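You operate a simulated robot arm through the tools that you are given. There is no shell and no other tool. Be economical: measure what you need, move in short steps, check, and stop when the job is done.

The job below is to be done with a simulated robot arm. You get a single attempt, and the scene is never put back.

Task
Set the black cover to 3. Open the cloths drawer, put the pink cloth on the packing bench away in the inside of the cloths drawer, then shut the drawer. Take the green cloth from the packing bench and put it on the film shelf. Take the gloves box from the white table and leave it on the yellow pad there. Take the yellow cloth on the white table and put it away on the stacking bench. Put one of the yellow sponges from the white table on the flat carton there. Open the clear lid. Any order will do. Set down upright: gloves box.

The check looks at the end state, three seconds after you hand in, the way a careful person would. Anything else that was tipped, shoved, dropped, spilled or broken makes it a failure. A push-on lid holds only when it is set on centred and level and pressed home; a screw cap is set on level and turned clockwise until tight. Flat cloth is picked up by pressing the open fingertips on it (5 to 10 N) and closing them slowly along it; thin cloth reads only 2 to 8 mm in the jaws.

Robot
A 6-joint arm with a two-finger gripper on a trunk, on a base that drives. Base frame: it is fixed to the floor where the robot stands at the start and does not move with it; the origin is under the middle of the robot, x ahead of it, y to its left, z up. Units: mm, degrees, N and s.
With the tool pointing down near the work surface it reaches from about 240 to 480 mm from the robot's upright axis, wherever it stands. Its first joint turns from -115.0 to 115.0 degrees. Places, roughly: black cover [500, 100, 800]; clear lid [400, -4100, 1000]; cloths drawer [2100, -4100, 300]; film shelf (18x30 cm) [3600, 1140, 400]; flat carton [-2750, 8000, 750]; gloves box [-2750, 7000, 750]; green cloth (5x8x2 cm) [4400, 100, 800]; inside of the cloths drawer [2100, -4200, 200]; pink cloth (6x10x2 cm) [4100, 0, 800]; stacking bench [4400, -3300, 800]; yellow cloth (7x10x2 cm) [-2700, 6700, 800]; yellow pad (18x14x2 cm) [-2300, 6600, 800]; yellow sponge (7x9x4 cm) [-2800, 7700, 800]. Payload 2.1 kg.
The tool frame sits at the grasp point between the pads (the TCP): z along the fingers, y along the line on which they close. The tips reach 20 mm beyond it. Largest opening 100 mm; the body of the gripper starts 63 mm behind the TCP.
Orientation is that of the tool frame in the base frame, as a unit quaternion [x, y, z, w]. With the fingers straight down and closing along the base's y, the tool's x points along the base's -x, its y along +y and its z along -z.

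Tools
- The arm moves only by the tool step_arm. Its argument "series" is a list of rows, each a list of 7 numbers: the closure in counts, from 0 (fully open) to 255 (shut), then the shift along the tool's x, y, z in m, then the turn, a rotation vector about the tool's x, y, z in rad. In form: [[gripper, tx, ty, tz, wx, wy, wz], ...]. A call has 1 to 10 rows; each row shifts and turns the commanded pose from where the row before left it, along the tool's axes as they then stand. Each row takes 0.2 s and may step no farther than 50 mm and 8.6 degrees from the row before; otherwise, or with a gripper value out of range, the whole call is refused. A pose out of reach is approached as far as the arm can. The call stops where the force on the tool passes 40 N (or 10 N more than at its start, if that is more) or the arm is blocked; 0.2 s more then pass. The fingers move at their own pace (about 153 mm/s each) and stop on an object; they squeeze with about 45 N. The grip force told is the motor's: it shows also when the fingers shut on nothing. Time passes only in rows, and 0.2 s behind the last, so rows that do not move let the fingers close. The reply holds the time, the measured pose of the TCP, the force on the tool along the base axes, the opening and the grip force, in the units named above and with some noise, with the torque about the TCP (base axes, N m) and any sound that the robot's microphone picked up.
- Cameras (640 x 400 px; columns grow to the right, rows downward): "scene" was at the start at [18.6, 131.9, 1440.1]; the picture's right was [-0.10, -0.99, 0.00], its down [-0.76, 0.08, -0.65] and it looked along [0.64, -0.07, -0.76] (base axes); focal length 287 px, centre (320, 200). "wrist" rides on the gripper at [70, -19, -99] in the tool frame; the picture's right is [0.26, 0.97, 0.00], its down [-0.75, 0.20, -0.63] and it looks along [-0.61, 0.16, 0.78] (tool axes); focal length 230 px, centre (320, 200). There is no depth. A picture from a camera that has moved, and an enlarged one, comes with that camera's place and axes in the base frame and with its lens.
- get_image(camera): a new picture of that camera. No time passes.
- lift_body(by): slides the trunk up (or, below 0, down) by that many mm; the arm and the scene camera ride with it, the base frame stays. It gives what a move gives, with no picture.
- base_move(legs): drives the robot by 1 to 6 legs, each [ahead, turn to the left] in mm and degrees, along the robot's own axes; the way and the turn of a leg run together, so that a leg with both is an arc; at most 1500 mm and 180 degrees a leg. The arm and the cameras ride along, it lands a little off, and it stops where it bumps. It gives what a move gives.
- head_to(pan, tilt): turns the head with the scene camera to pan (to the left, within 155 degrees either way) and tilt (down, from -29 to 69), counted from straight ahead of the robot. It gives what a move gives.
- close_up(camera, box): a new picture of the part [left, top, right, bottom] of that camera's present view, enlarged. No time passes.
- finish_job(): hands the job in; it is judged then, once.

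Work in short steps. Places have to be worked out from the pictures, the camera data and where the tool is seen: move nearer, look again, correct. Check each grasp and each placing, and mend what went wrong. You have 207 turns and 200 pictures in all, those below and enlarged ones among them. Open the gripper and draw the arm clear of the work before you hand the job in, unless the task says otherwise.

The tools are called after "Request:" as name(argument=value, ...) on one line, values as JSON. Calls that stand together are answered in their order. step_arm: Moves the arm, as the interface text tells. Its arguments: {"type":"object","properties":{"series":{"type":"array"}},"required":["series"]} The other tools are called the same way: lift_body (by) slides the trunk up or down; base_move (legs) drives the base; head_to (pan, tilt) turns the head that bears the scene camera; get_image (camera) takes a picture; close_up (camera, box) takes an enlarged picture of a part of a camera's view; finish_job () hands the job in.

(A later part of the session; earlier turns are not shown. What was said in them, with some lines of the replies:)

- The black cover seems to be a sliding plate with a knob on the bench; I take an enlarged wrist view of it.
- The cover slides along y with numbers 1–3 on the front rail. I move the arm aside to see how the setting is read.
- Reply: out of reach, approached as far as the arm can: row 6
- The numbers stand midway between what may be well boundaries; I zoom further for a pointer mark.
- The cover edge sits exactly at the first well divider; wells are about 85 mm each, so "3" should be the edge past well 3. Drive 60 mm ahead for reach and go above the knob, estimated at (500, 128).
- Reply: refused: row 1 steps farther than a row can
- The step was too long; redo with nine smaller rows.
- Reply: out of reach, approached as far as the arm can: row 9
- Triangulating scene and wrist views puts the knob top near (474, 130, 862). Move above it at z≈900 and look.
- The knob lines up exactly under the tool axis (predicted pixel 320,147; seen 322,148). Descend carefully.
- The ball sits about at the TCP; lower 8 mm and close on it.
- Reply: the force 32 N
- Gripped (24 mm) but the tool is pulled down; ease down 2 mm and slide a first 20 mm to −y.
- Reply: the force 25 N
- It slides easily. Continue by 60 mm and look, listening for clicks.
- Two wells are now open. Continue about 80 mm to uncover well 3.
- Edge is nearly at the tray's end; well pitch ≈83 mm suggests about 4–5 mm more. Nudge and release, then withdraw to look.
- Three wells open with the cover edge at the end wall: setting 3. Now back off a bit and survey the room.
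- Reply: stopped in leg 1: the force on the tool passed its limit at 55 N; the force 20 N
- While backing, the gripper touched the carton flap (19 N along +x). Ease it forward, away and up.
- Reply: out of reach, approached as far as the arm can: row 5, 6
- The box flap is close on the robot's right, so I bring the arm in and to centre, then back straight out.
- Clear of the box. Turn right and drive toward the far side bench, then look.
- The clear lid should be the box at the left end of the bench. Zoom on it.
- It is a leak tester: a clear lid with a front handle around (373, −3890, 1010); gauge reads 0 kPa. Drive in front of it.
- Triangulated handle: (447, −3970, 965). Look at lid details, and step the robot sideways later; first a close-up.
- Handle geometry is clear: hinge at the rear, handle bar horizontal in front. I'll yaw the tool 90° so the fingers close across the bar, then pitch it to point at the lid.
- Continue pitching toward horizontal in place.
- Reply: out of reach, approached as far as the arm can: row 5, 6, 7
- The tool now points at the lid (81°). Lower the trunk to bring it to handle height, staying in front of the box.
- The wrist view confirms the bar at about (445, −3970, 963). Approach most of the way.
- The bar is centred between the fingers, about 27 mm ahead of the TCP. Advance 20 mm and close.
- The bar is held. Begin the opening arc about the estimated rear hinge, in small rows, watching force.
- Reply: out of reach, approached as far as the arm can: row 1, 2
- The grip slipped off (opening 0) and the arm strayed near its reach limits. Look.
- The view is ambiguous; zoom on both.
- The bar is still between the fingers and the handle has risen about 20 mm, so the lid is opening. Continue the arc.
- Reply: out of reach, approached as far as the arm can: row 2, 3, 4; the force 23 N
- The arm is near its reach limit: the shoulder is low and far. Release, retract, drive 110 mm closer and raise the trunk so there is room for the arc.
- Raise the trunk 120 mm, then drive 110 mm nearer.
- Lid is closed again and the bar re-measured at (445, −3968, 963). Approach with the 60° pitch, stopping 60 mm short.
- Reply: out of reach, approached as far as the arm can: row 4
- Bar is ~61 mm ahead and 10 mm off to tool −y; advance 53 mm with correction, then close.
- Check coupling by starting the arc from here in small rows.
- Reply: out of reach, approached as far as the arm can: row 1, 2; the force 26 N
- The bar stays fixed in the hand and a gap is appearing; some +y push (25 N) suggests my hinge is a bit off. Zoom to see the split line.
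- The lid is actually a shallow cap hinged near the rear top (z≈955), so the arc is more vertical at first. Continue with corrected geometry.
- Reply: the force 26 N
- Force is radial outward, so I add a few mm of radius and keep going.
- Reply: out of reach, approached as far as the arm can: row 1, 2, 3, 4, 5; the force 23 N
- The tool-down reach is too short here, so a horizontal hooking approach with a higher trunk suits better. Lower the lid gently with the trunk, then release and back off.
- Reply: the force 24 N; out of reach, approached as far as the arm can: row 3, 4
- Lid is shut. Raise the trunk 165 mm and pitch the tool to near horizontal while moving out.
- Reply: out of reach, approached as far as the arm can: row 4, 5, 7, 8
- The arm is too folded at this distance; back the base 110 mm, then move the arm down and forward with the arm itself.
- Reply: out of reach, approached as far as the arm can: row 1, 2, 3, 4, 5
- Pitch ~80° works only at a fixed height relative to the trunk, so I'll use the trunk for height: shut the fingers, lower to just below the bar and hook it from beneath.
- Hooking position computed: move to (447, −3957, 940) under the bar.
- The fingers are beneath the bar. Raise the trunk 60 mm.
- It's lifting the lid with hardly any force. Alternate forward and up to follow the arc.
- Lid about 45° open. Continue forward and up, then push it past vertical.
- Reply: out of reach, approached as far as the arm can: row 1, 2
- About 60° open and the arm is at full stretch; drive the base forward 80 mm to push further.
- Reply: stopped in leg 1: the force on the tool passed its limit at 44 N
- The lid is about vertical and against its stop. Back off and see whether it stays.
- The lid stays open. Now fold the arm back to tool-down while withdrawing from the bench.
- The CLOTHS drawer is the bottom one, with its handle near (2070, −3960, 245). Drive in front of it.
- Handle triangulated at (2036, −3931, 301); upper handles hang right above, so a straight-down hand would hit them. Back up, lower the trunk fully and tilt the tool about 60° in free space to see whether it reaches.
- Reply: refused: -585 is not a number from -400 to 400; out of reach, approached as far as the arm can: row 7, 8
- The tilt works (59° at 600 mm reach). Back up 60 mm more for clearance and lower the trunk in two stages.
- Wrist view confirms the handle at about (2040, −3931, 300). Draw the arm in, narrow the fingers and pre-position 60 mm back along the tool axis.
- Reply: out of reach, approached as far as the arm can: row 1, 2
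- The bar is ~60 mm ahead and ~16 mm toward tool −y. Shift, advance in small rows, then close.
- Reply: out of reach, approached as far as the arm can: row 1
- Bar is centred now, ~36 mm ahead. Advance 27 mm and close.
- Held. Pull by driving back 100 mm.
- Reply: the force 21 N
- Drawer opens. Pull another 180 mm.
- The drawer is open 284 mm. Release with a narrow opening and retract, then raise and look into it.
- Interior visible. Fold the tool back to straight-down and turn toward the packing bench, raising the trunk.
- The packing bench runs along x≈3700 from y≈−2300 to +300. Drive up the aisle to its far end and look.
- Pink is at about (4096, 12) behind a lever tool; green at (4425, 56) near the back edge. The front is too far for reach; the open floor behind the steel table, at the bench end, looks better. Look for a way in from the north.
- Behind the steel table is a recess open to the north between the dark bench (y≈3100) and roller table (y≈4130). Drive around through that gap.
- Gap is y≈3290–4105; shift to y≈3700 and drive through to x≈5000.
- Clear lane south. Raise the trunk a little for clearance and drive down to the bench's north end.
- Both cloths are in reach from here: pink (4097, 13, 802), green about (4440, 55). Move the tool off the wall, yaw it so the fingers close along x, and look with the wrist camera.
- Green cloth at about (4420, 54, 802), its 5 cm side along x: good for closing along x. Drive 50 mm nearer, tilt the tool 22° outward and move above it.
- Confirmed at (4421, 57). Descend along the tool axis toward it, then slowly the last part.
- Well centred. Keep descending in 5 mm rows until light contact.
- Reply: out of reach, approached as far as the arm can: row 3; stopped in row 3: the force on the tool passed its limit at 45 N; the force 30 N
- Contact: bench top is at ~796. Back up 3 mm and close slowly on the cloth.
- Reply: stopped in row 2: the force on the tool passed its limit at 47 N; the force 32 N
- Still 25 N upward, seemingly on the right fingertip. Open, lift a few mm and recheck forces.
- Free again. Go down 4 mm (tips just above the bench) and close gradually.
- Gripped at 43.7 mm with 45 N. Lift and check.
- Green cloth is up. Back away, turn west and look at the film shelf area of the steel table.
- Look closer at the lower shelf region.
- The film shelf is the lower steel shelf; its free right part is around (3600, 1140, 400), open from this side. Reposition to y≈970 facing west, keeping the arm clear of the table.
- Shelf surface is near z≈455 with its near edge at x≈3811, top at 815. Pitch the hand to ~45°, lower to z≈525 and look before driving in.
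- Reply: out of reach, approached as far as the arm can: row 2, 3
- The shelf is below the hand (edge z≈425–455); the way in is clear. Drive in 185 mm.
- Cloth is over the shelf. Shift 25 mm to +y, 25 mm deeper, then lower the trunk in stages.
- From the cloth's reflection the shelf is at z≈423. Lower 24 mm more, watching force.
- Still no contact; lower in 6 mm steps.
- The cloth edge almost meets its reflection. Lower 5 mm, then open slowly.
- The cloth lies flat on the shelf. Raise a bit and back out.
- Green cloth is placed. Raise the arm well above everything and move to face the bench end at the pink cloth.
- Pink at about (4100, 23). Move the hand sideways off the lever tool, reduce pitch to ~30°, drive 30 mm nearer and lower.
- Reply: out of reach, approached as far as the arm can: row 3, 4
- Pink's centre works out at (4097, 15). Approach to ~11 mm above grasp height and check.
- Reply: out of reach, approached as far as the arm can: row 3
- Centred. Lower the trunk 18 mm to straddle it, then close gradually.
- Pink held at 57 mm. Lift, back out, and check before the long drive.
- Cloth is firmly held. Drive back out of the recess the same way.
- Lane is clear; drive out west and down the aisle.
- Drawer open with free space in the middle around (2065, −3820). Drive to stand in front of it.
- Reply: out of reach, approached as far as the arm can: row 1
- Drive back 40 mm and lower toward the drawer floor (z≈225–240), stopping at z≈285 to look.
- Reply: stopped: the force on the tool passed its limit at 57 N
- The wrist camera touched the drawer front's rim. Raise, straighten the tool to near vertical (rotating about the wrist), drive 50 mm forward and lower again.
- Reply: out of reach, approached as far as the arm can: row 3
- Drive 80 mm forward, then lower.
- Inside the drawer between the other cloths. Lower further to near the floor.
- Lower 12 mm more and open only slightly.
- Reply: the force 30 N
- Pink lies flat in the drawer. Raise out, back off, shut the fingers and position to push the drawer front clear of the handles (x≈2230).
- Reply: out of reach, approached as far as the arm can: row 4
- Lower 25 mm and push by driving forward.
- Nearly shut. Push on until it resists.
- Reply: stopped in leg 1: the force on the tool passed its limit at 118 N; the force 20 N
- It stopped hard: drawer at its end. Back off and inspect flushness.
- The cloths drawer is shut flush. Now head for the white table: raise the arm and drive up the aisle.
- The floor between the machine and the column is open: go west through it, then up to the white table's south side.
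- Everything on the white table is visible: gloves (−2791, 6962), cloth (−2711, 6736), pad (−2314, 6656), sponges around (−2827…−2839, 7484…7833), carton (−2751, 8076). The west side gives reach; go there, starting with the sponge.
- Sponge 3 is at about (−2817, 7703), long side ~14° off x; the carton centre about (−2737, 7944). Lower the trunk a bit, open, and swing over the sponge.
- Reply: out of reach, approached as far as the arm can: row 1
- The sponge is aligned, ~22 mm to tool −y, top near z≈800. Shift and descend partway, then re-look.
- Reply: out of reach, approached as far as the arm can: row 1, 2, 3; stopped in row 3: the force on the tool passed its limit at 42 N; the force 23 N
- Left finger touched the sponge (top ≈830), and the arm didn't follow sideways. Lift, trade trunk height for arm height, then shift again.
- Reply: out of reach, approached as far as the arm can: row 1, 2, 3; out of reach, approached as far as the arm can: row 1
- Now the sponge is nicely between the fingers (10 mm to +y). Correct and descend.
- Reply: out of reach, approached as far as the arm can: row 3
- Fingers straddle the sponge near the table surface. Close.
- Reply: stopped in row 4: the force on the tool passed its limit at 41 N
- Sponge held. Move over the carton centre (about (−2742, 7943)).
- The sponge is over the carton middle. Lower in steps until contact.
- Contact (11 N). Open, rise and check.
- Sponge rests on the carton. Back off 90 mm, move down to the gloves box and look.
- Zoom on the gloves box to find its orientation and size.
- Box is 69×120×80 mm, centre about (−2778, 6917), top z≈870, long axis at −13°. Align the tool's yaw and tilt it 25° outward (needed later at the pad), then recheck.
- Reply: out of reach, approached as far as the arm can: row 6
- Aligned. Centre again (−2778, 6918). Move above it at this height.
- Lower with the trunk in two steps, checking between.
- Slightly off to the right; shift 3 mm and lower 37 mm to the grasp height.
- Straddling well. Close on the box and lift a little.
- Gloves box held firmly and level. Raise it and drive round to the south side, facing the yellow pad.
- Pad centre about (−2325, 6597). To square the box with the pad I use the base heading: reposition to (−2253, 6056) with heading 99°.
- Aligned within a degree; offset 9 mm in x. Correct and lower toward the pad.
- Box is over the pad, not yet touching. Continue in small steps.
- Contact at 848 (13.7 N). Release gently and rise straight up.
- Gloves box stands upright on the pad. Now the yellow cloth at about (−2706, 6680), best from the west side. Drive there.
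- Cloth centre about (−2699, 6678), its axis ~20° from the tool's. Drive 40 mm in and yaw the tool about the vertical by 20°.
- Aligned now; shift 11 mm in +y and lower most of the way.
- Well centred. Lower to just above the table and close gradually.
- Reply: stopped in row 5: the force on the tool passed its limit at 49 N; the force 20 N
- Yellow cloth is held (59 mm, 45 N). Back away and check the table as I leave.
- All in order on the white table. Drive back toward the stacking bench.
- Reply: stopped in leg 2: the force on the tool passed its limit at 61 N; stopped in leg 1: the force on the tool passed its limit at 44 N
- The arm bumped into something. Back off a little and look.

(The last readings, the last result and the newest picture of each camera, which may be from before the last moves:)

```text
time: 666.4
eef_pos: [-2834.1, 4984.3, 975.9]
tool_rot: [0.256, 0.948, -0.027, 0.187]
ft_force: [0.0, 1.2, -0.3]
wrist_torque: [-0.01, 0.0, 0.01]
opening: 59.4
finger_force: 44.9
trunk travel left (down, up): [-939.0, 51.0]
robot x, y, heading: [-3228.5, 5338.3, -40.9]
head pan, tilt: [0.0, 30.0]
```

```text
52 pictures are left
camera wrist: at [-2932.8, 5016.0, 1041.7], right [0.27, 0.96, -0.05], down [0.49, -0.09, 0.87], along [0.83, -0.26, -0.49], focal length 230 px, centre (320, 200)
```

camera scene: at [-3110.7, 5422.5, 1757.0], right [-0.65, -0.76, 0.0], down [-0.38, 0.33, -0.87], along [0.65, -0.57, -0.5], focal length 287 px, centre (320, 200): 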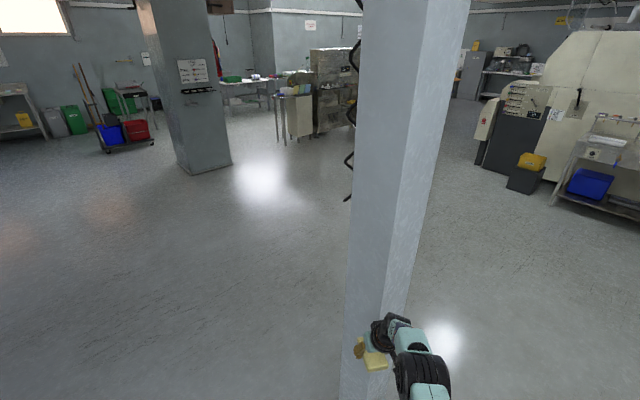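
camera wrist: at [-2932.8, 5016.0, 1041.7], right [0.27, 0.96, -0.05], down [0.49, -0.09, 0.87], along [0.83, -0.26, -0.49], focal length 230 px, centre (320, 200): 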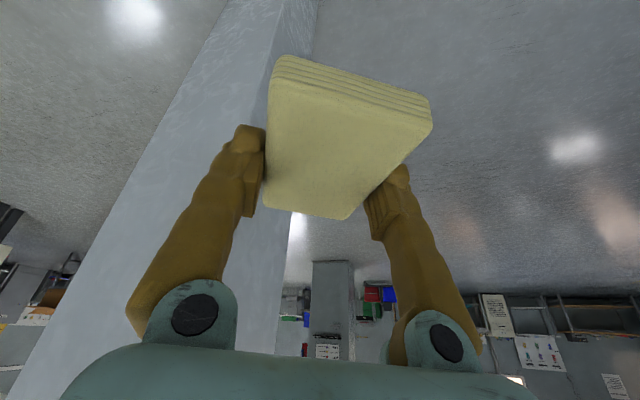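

A structural column stands there; nothing was displaced and the cloth is still held. Go around it on the north side.

Request:
base_move(legs=[[0, 47], [1350, 0], [0, -68]])

Request:
get_image(camera="scene")

```text
time: 678.1
eef_pos: [-1672.1, 5003.4, 975.9]
tool_rot: [0.425, 0.885, -0.061, 0.178]
ft_force: [-0.1, 0.4, -0.3]
wrist_torque: [0.0, 0.03, -0.01]
opening: 59.3
finger_force: 44.8
trunk travel left (down, up): [-939.0, 51.0]
robot x, y, heading: [-1911.8, 5469.0, -61.9]
head pan, tilt: [0.0, 30.0]
```

```text
51 pictures are left
camera scene: at [-1772.4, 5513.3, 1757.0], right [-0.88, -0.47, 0.0], down [-0.23, 0.44, -0.87], along [0.41, -0.76, -0.5], focal length 287 px, centre (320, 200)
```

scene: 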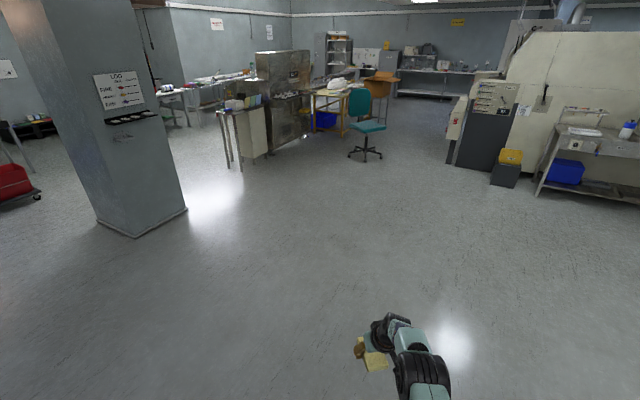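

Clear. Continue to the gap and through to the aisle.

Request:
base_move(legs=[[1450, 0], [1240, 0], [0, 61.5], [1450, 0], [1450, 0], [0, -88]])

Request:
get_image(camera="scene")

```text
time: 711.5
eef_pos: [2307.9, 2596.8, 976.1]
tool_rot: [0.604, 0.774, -0.097, 0.162]
ft_force: [0.4, -1.0, 0.2]
wrist_torque: [0.01, -0.01, -0.02]
opening: 58.9
finger_force: 45.8
trunk travel left (down, up): [-939.0, 51.0]
robot x, y, heading: [2290.7, 3126.5, -86.5]
head pan, tilt: [0.0, 30.0]
```

```text
50 pictures are left
camera scene: at [2428.5, 3104.2, 1757.0], right [-1.0, -0.06, 0.0], down [-0.03, 0.5, -0.87], along [0.05, -0.86, -0.5], focal length 287 px, centre (320, 200)
```

scene: 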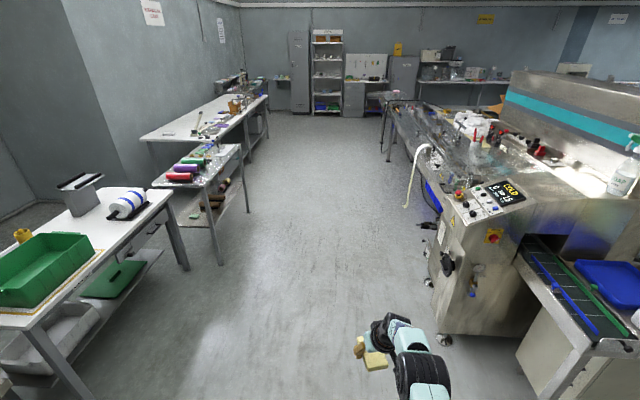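

Aisle is clear. Drive south and then turn toward the stacking bench.

Request:
base_move(legs=[[1450, 0], [1450, 0], [1450, 0], [1450, 0], [600, 0], [0, 86.5]])

Request:
head_to(pan=0, tilt=35)

Request:
get_image(camera="scene")

```text
time: 745.7
eef_pos: [3217.8, -3261.8, 976.4]
tool_rot: [-0.084, 0.978, 0.038, 0.184]
ft_force: [0.1, 0.2, -0.3]
wrist_torque: [-0.02, -0.01, -0.01]
opening: 59.1
finger_force: 44.8
trunk travel left (down, up): [-939.0, 51.0]
robot x, y, heading: [2692.1, -3244.0, -0.6]
head pan, tilt: [0.0, 30.0]
```

```text
time: 746.4
eef_pos: [3218.5, -3261.4, 975.9]
tool_rot: [-0.083, 0.978, 0.038, 0.185]
ft_force: [-0.3, 0.4, 0.3]
wrist_torque: [-0.02, -0.01, -0.01]
opening: 59.2
finger_force: 45.1
trunk travel left (down, up): [-939.0, 51.0]
robot x, y, heading: [2689.8, -3247.6, -0.9]
head pan, tilt: [0.0, 35.0]
```

```text
49 pictures are left
camera scene: at [2721.0, -3104.8, 1749.2], right [-0.02, -1.0, 0.0], down [-0.57, 0.01, -0.82], along [0.82, -0.01, -0.57], focal length 287 px, centre (320, 200)
```

scene: 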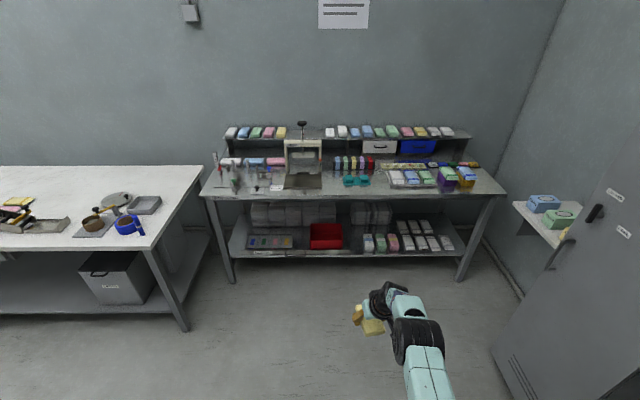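

Request:
close_up(camera="scene", box=[190, 110, 510, 290])

```text
2.00 times, centred on (350, 200) of scene
camera zoom: at [2721.0, -3104.8, 1749.2], right [-0.02, -1.0, 0.0], down [-0.57, 0.01, -0.82], along [0.82, -0.01, -0.57], focal length 574 px, centre (260, 200)
```

zoom: 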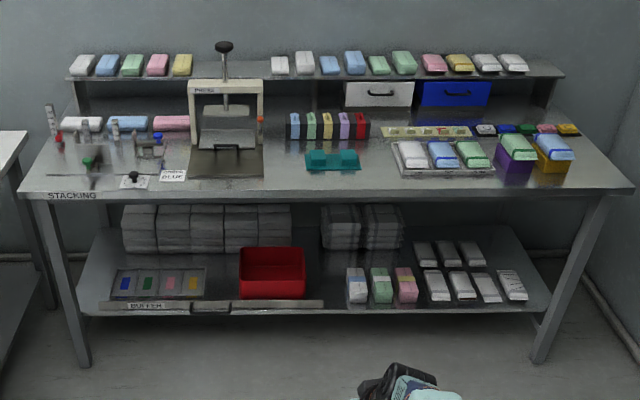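

The bench is busy; a free gap seems to be right of the press (around (4280, −3196)). Drive closer and look down on it.

Request:
base_move(legs=[[950, 0]])

Request:
head_to(pan=0, tilt=45)

Request:
get_image(camera="scene")

```text
time: 751.4
eef_pos: [4174.2, -3277.8, 977.1]
tool_rot: [-0.083, 0.979, 0.038, 0.184]
ft_force: [-0.8, -0.1, 0.2]
wrist_torque: [0.02, 0.04, -0.02]
opening: 59.4
finger_force: 44.9
trunk travel left (down, up): [-939.0, 51.0]
robot x, y, heading: [3643.8, -3259.3, -1.0]
head pan, tilt: [0.0, 35.0]
```

```text
time: 752.1
eef_pos: [4174.8, -3277.7, 976.1]
tool_rot: [-0.084, 0.978, 0.038, 0.185]
ft_force: [0.2, 0.0, 0.0]
wrist_torque: [0.04, -0.02, 0.0]
opening: 59.3
finger_force: 44.9
trunk travel left (down, up): [-939.0, 51.0]
robot x, y, heading: [3646.4, -3260.2, -1.0]
head pan, tilt: [0.0, 45.0]
```

```text
47 pictures are left
camera scene: at [3671.5, -3120.3, 1734.4], right [-0.02, -1.0, 0.0], down [-0.71, 0.01, -0.71], along [0.71, -0.01, -0.71], focal length 287 px, centre (320, 200)
```

scene: 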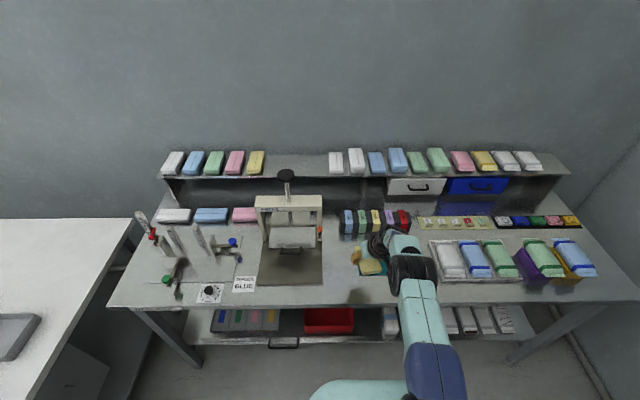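

Request:
close_up(camera="scene", box=[230, 200, 470, 330])

Request:
get_image(camera="wrist")

```text
2.67 times, centred on (350, 265) of scene
camera zoom: at [3671.5, -3120.3, 1734.4], right [-0.02, -1.0, 0.0], down [-0.71, 0.01, -0.71], along [0.71, -0.01, -0.71], focal length 766 px, centre (240, 27)
```

zoom: 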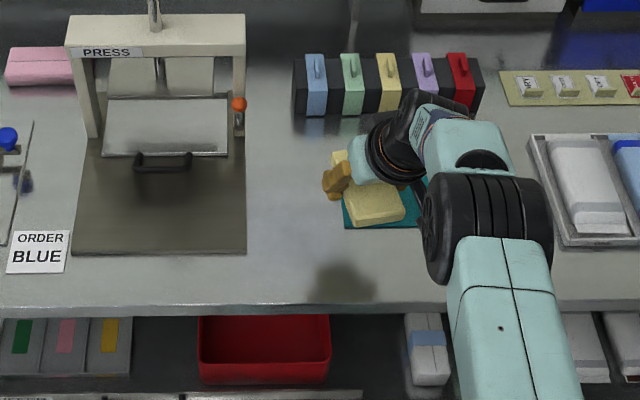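

```text
45 pictures are left
camera wrist: at [4078.1, -3316.1, 1041.7], right [-0.41, 0.91, -0.05], down [0.43, 0.24, 0.87], along [0.81, 0.33, -0.49], focal length 230 px, centre (320, 200)
```

wrist: 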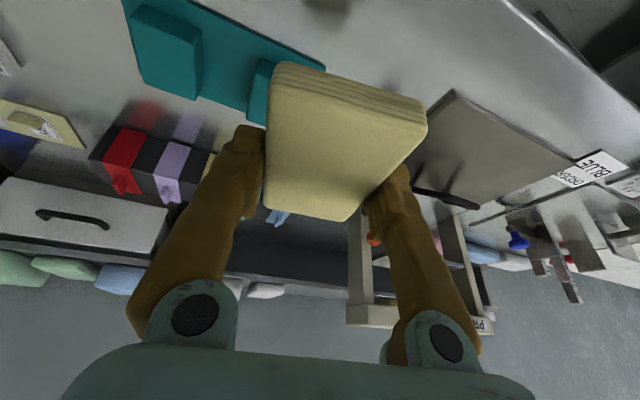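

There is a clear gap ~130 mm wide between press and mould; target (4230, −3203), bench z≈808. Drive 80 mm in and shift the hand over it.

Request:
base_move(legs=[[80, 0]])

Request:
step_arm(series=[[255, 0.0058, 0.039, 0, 0, 0, 0], [255, 0.0058, 0.039, 0, 0, 0, 0]])

Request:
lift_body(by=-70)

Request:
close_up(camera="scene", box=[230, 200, 470, 350])

Request:
get_image(camera="wrist")

```text
time: 753.6
eef_pos: [4259.6, -3281.6, 984.0]
tool_rot: [-0.081, 0.976, 0.031, 0.201]
ft_force: [0.3, 0.4, -0.5]
wrist_torque: [0.02, 0.05, -0.03]
opening: 59.2
finger_force: 45.1
trunk travel left (down, up): [-939.0, 51.0]
robot x, y, heading: [3727.2, -3263.2, -1.0]
head pan, tilt: [0.0, 45.0]
stopped in leg 1: the robot was blocked; the commanded pose is now the measured one
```

```text
time: 754.2
eef_pos: [4231.4, -3205.5, 987.1]
tool_rot: [-0.083, 0.975, 0.032, 0.204]
ft_force: [1.1, -0.1, 0.0]
wrist_torque: [0.01, 0.04, 0.03]
opening: 59.4
finger_force: 45.0
trunk travel left (down, up): [-939.0, 51.0]
robot x, y, heading: [3726.6, -3261.3, -1.2]
head pan, tilt: [0.0, 45.0]
```

```text
time: 755.3
eef_pos: [4230.2, -3209.1, 916.4]
tool_rot: [-0.083, 0.975, 0.033, 0.204]
ft_force: [0.2, -0.6, -0.7]
wrist_torque: [-0.01, 0.02, -0.03]
opening: 59.5
finger_force: 45.1
trunk travel left (down, up): [-869.0, 121.0]
robot x, y, heading: [3723.1, -3262.0, -0.8]
head pan, tilt: [0.0, 45.0]
```

```text
2.67 times, centred on (350, 275) of scene
camera zoom: at [3750.3, -3121.5, 1664.4], right [-0.02, -1.0, 0.0], down [-0.71, 0.01, -0.71], along [0.71, -0.01, -0.71], focal length 766 px, centre (240, 0)
```

zoom: 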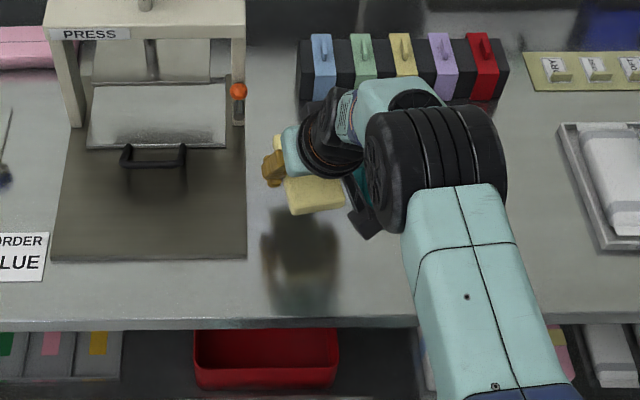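

```text
43 pictures are left
camera wrist: at [4130.7, -3245.2, 979.0], right [-0.4, 0.91, -0.08], down [0.4, 0.25, 0.88], along [0.83, 0.32, -0.46], focal length 230 px, centre (320, 200)
```

wrist: 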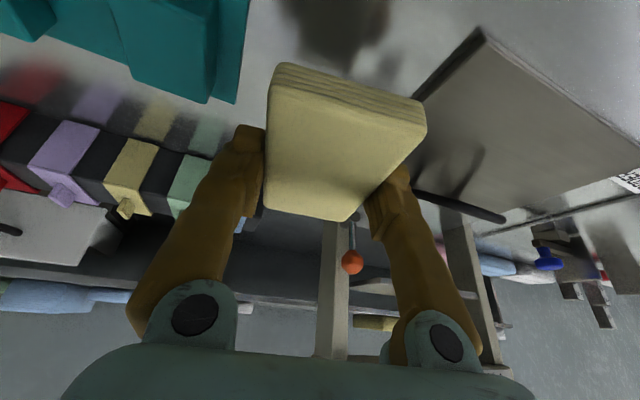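

Cloth hovers over the gap. Lower in steps to contact.

Request:
lift_body(by=-58)

Request:
get_image(camera="wrist")

```text
time: 756.3
eef_pos: [4229.9, -3208.8, 859.3]
tool_rot: [-0.082, 0.975, 0.032, 0.205]
ft_force: [0.4, 0.4, -0.2]
wrist_torque: [0.03, 0.01, -0.01]
opening: 59.3
finger_force: 45.3
trunk travel left (down, up): [-811.0, 179.0]
robot x, y, heading: [3724.0, -3261.9, -1.2]
head pan, tilt: [0.0, 45.0]
```

```text
42 pictures are left
camera wrist: at [4130.7, -3245.4, 921.0], right [-0.4, 0.91, -0.08], down [0.4, 0.25, 0.88], along [0.83, 0.32, -0.46], focal length 230 px, centre (320, 200)
```

wrist: 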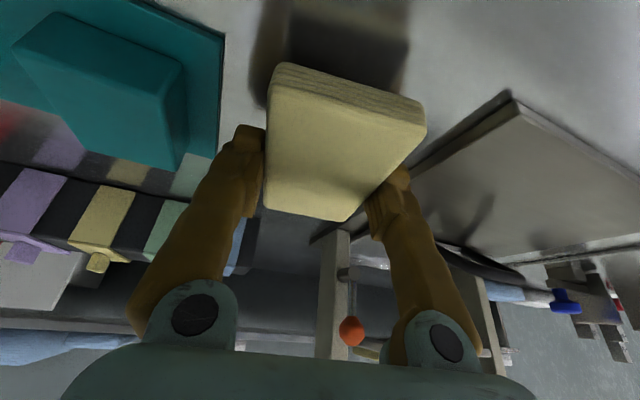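

Shift 8 mm toward the press to centre the gap, then lower further.

Request:
step_arm(series=[[255, 0, 0.008, 0, 0, 0, 0]])

Request:
lift_body(by=-15)

Request:
lift_body(by=-6)

```text
time: 756.7
eef_pos: [4229.2, -3200.0, 859.8]
tool_rot: [-0.082, 0.975, 0.031, 0.204]
ft_force: [-0.1, -0.1, 0.1]
wrist_torque: [0.04, 0.01, 0.02]
opening: 59.3
finger_force: 45.2
trunk travel left (down, up): [-811.0, 179.0]
robot x, y, heading: [3723.7, -3260.7, -1.2]
head pan, tilt: [0.0, 45.0]
```

```text
time: 757.3
eef_pos: [4228.9, -3200.1, 843.9]
tool_rot: [-0.081, 0.975, 0.032, 0.204]
ft_force: [0.5, -1.1, -1.0]
wrist_torque: [0.0, 0.02, 0.01]
opening: 59.3
finger_force: 45.4
trunk travel left (down, up): [-796.0, 194.0]
robot x, y, heading: [3724.0, -3260.5, -1.0]
head pan, tilt: [0.0, 45.0]
```

```text
time: 757.9
eef_pos: [4228.6, -3200.5, 842.9]
tool_rot: [-0.083, 0.974, 0.032, 0.21]
ft_force: [2.4, -0.5, 24.9]
wrist_torque: [-0.89, 0.06, 0.07]
opening: 59.3
finger_force: 44.6
trunk travel left (down, up): [-790.0, 200.0]
robot x, y, heading: [3722.0, -3263.2, -0.9]
head pan, tilt: [0.0, 45.0]
```

Contact (25 N). Open just enough, then rise straight up.

Request:
step_arm(series=[[95, 0, 0, 0, 0, 0, 0], [80, 0, 0, 0, 0, 0, 0], [72, 0, 0, 0, 0, 0, 0], [72, 0, 0, 0, 0, 0, 0]])

Request:
lift_body(by=140)

Request:
get_image(camera="wrist")

Request:
close_up(camera="scene", box=[230, 180, 470, 350])

```text
time: 758.9
eef_pos: [4226.9, -3197.4, 841.8]
tool_rot: [-0.082, 0.974, 0.029, 0.209]
ft_force: [8.6, 12.3, 33.9]
wrist_torque: [-1.08, -0.37, 0.52]
opening: 65.3
finger_force: 0.2
trunk travel left (down, up): [-790.0, 200.0]
robot x, y, heading: [3723.1, -3262.7, -1.2]
head pan, tilt: [0.0, 45.0]
```

```text
time: 760.5
eef_pos: [4228.8, -3201.6, 978.9]
tool_rot: [-0.081, 0.975, 0.031, 0.205]
ft_force: [0.0, 0.1, 0.1]
wrist_torque: [-0.02, 0.0, -0.01]
opening: 71.6
finger_force: 0.1
trunk travel left (down, up): [-930.0, 60.0]
robot x, y, heading: [3723.7, -3263.2, -1.1]
head pan, tilt: [0.0, 45.0]
```

```text
41 pictures are left
camera wrist: at [4129.5, -3237.5, 1040.4], right [-0.4, 0.91, -0.08], down [0.4, 0.25, 0.88], along [0.83, 0.32, -0.46], focal length 230 px, centre (320, 200)
```

wrist: 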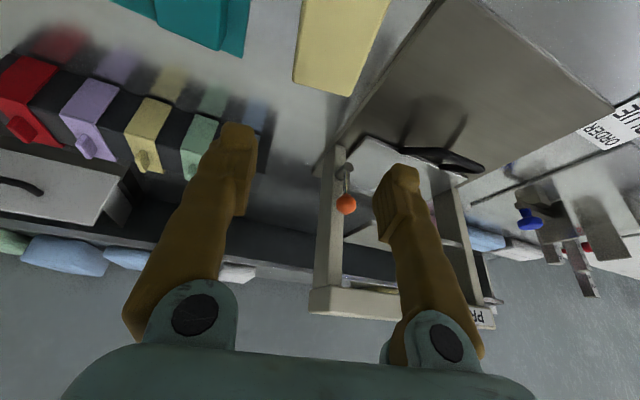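

```text
2.35 times, centred on (350, 265) of scene
camera zoom: at [3750.3, -3121.9, 1725.4], right [-0.02, -1.0, 0.0], down [-0.71, 0.01, -0.71], along [0.71, -0.01, -0.71], focal length 676 px, centre (249, 47)
```

zoom: 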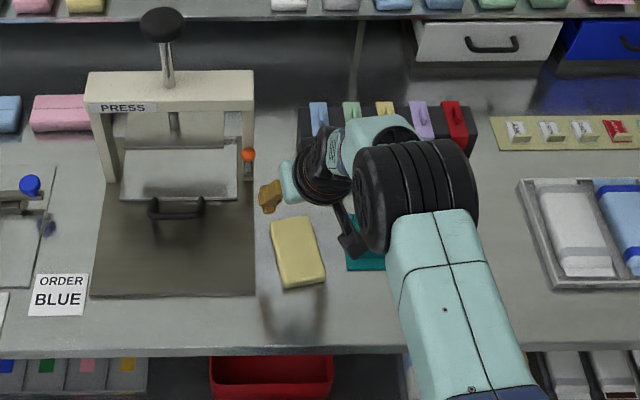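

The yellow cloth lies flat on the stacking bench. Back away with the gripper open and check the bench.

Request:
base_move(legs=[[-600, 0]])

Request:
step_arm(series=[[0, 0, 0, 0, 0, 0, 0], [0, 0, 0, 0, 0, 0, 0]])

Request:
get_image(camera="scene")

Request:
head_to(pan=-140, tilt=10)

Request:
get_image(camera="scene")

```text
time: 763.9
eef_pos: [3630.3, -3189.0, 978.2]
tool_rot: [-0.083, 0.975, 0.032, 0.204]
ft_force: [0.1, 0.5, -1.1]
wrist_torque: [0.03, 0.0, -0.02]
opening: 71.7
finger_force: 0.1
trunk travel left (down, up): [-930.0, 60.0]
robot x, y, heading: [3128.2, -3248.8, -1.0]
head pan, tilt: [0.0, 45.0]
```

```text
time: 764.5
eef_pos: [3629.2, -3189.8, 979.0]
tool_rot: [-0.083, 0.975, 0.032, 0.205]
ft_force: [-0.4, -1.0, 0.2]
wrist_torque: [0.0, 0.0, 0.02]
opening: 99.8
finger_force: 0.1
trunk travel left (down, up): [-930.0, 60.0]
robot x, y, heading: [3121.6, -3251.1, -0.6]
head pan, tilt: [0.0, 45.0]
```

```text
39 pictures are left
camera scene: at [3150.1, -3111.6, 1725.4], right [-0.02, -1.0, 0.0], down [-0.71, 0.01, -0.71], along [0.71, -0.01, -0.71], focal length 287 px, centre (320, 200)
```

scene: 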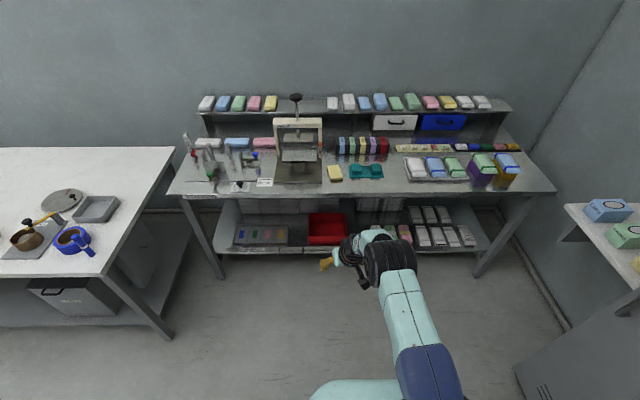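

```text
time: 766.8
eef_pos: [3628.5, -3190.2, 977.9]
tool_rot: [-0.084, 0.975, 0.032, 0.204]
ft_force: [-0.5, 0.3, 0.4]
wrist_torque: [0.0, 0.01, -0.02]
opening: 99.8
finger_force: 0.1
trunk travel left (down, up): [-930.0, 60.0]
robot x, y, heading: [3123.7, -3251.2, -1.0]
head pan, tilt: [-140.0, 10.0]
```

```text
38 pictures are left
camera scene: at [2996.4, -3169.1, 1780.4], right [-0.63, 0.78, 0.0], down [0.13, 0.11, -0.98], along [-0.76, -0.62, -0.17], focal length 287 px, centre (320, 200)
```

scene: 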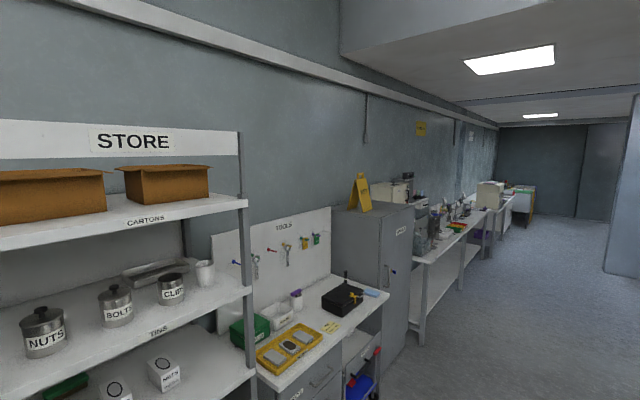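

Request:
close_up(camera="scene", box=[390, 180, 500, 260])

```text
5.00 times, centred on (445, 220) of scene
camera zoom: at [2996.4, -3169.1, 1780.4], right [-0.63, 0.78, 0.0], down [0.13, 0.11, -0.98], along [-0.76, -0.62, -0.17], focal length 1436 px, centre (-305, 100)
```

zoom: 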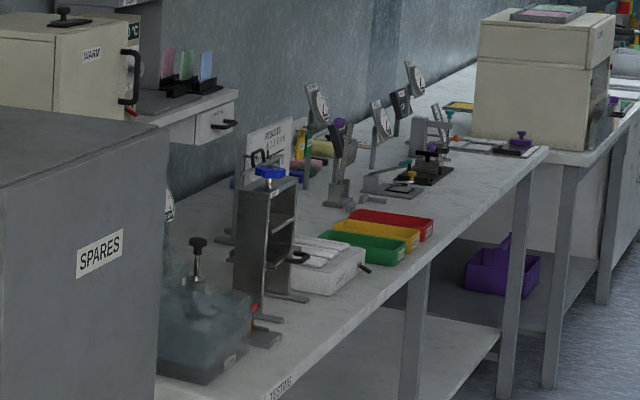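

I can't tell the lid's state from here; drive over to confirm it is still open.

Request:
base_move(legs=[[0, -175], [1300, 0], [900, 0]])

Request:
head_to(pan=40, tilt=30)

Request:
get_image(camera="scene")

```text
time: 784.7
eef_pos: [444.6, -3546.3, 978.3]
tool_rot: [0.971, 0.124, -0.202, 0.041]
ft_force: [-0.1, 0.1, 0.2]
wrist_torque: [0.01, -0.02, 0.04]
opening: 99.9
finger_force: 0.0
trunk travel left (down, up): [-930.0, 60.0]
robot x, y, heading: [941.0, -3447.0, -176.3]
head pan, tilt: [-140.0, 10.0]
```

```text
time: 787.4
eef_pos: [443.6, -3548.0, 978.7]
tool_rot: [0.97, 0.124, -0.204, 0.041]
ft_force: [0.5, 0.3, -0.4]
wrist_torque: [-0.01, 0.01, 0.0]
opening: 100.1
finger_force: 0.0
trunk travel left (down, up): [-930.0, 60.0]
robot x, y, heading: [939.9, -3442.2, -175.9]
head pan, tilt: [40.0, 30.0]
```

```text
36 pictures are left
camera scene: at [947.2, -3640.9, 1748.0], right [-0.69, 0.72, 0.0], down [0.36, 0.35, -0.87], along [-0.62, -0.6, -0.5], focal length 287 px, centre (320, 200)
```

scene: 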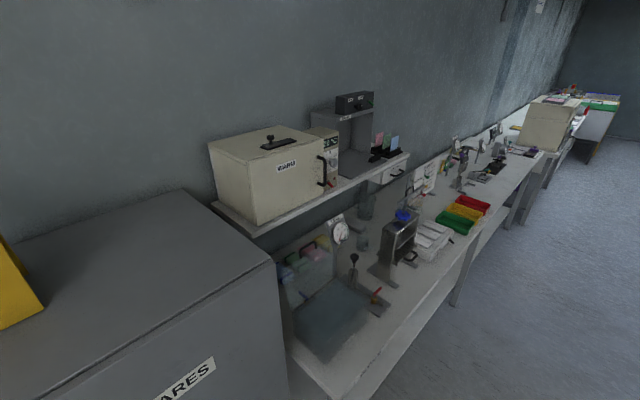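

Request:
close_up(camera="scene", box=[260, 190, 420, 370])

```text
2.22 times, centred on (340, 280) of scene
camera zoom: at [947.2, -3640.9, 1748.0], right [-0.69, 0.72, 0.0], down [0.36, 0.35, -0.87], along [-0.62, -0.6, -0.5], focal length 638 px, centre (276, 22)
```

zoom: 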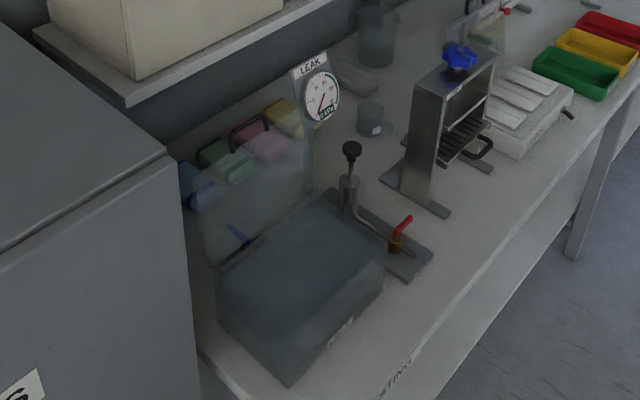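

The clear lid stands open and everything else is placed; the gripper is open and the arm is clear. Hand in.

Request:
finish_job()

```text
The job is handed in.
```

I finished all seven steps and handed the job in; I don't have the check's result.

- **Black cover:** there was no pointer on it, so I took "3" to mean the cover's edge pulled back past well 3, leaving all three wells open.
- **Pink cloth:** it lies flat in the cloths drawer, and the drawer is shut flush.
- **Green cloth:** it lies on the film shelf.
- **Gloves box:** it stands upright on the yellow pad. Its far end may overhang the pad by about 5 mm.
- **Yellow cloth:** it lies flat on the stacking bench, in the gap beside the press.
- **Sponge:** one yellow sponge is on the flat carton.
- **Clear lid:** it stands open, and I checked it again just before handing in.

**Contacts on the way:**
- Early on the gripper pressed the flap of the large cardboard box, with a peak of 55 N. I saw no sign that the box moved, but I did not measure it.
- While carrying the yellow cloth, the arm hit a structural column. The cloth stayed in the grip.
- The base was stopped briefly by something at the stacking bench. The view afterwards showed nothing displaced.
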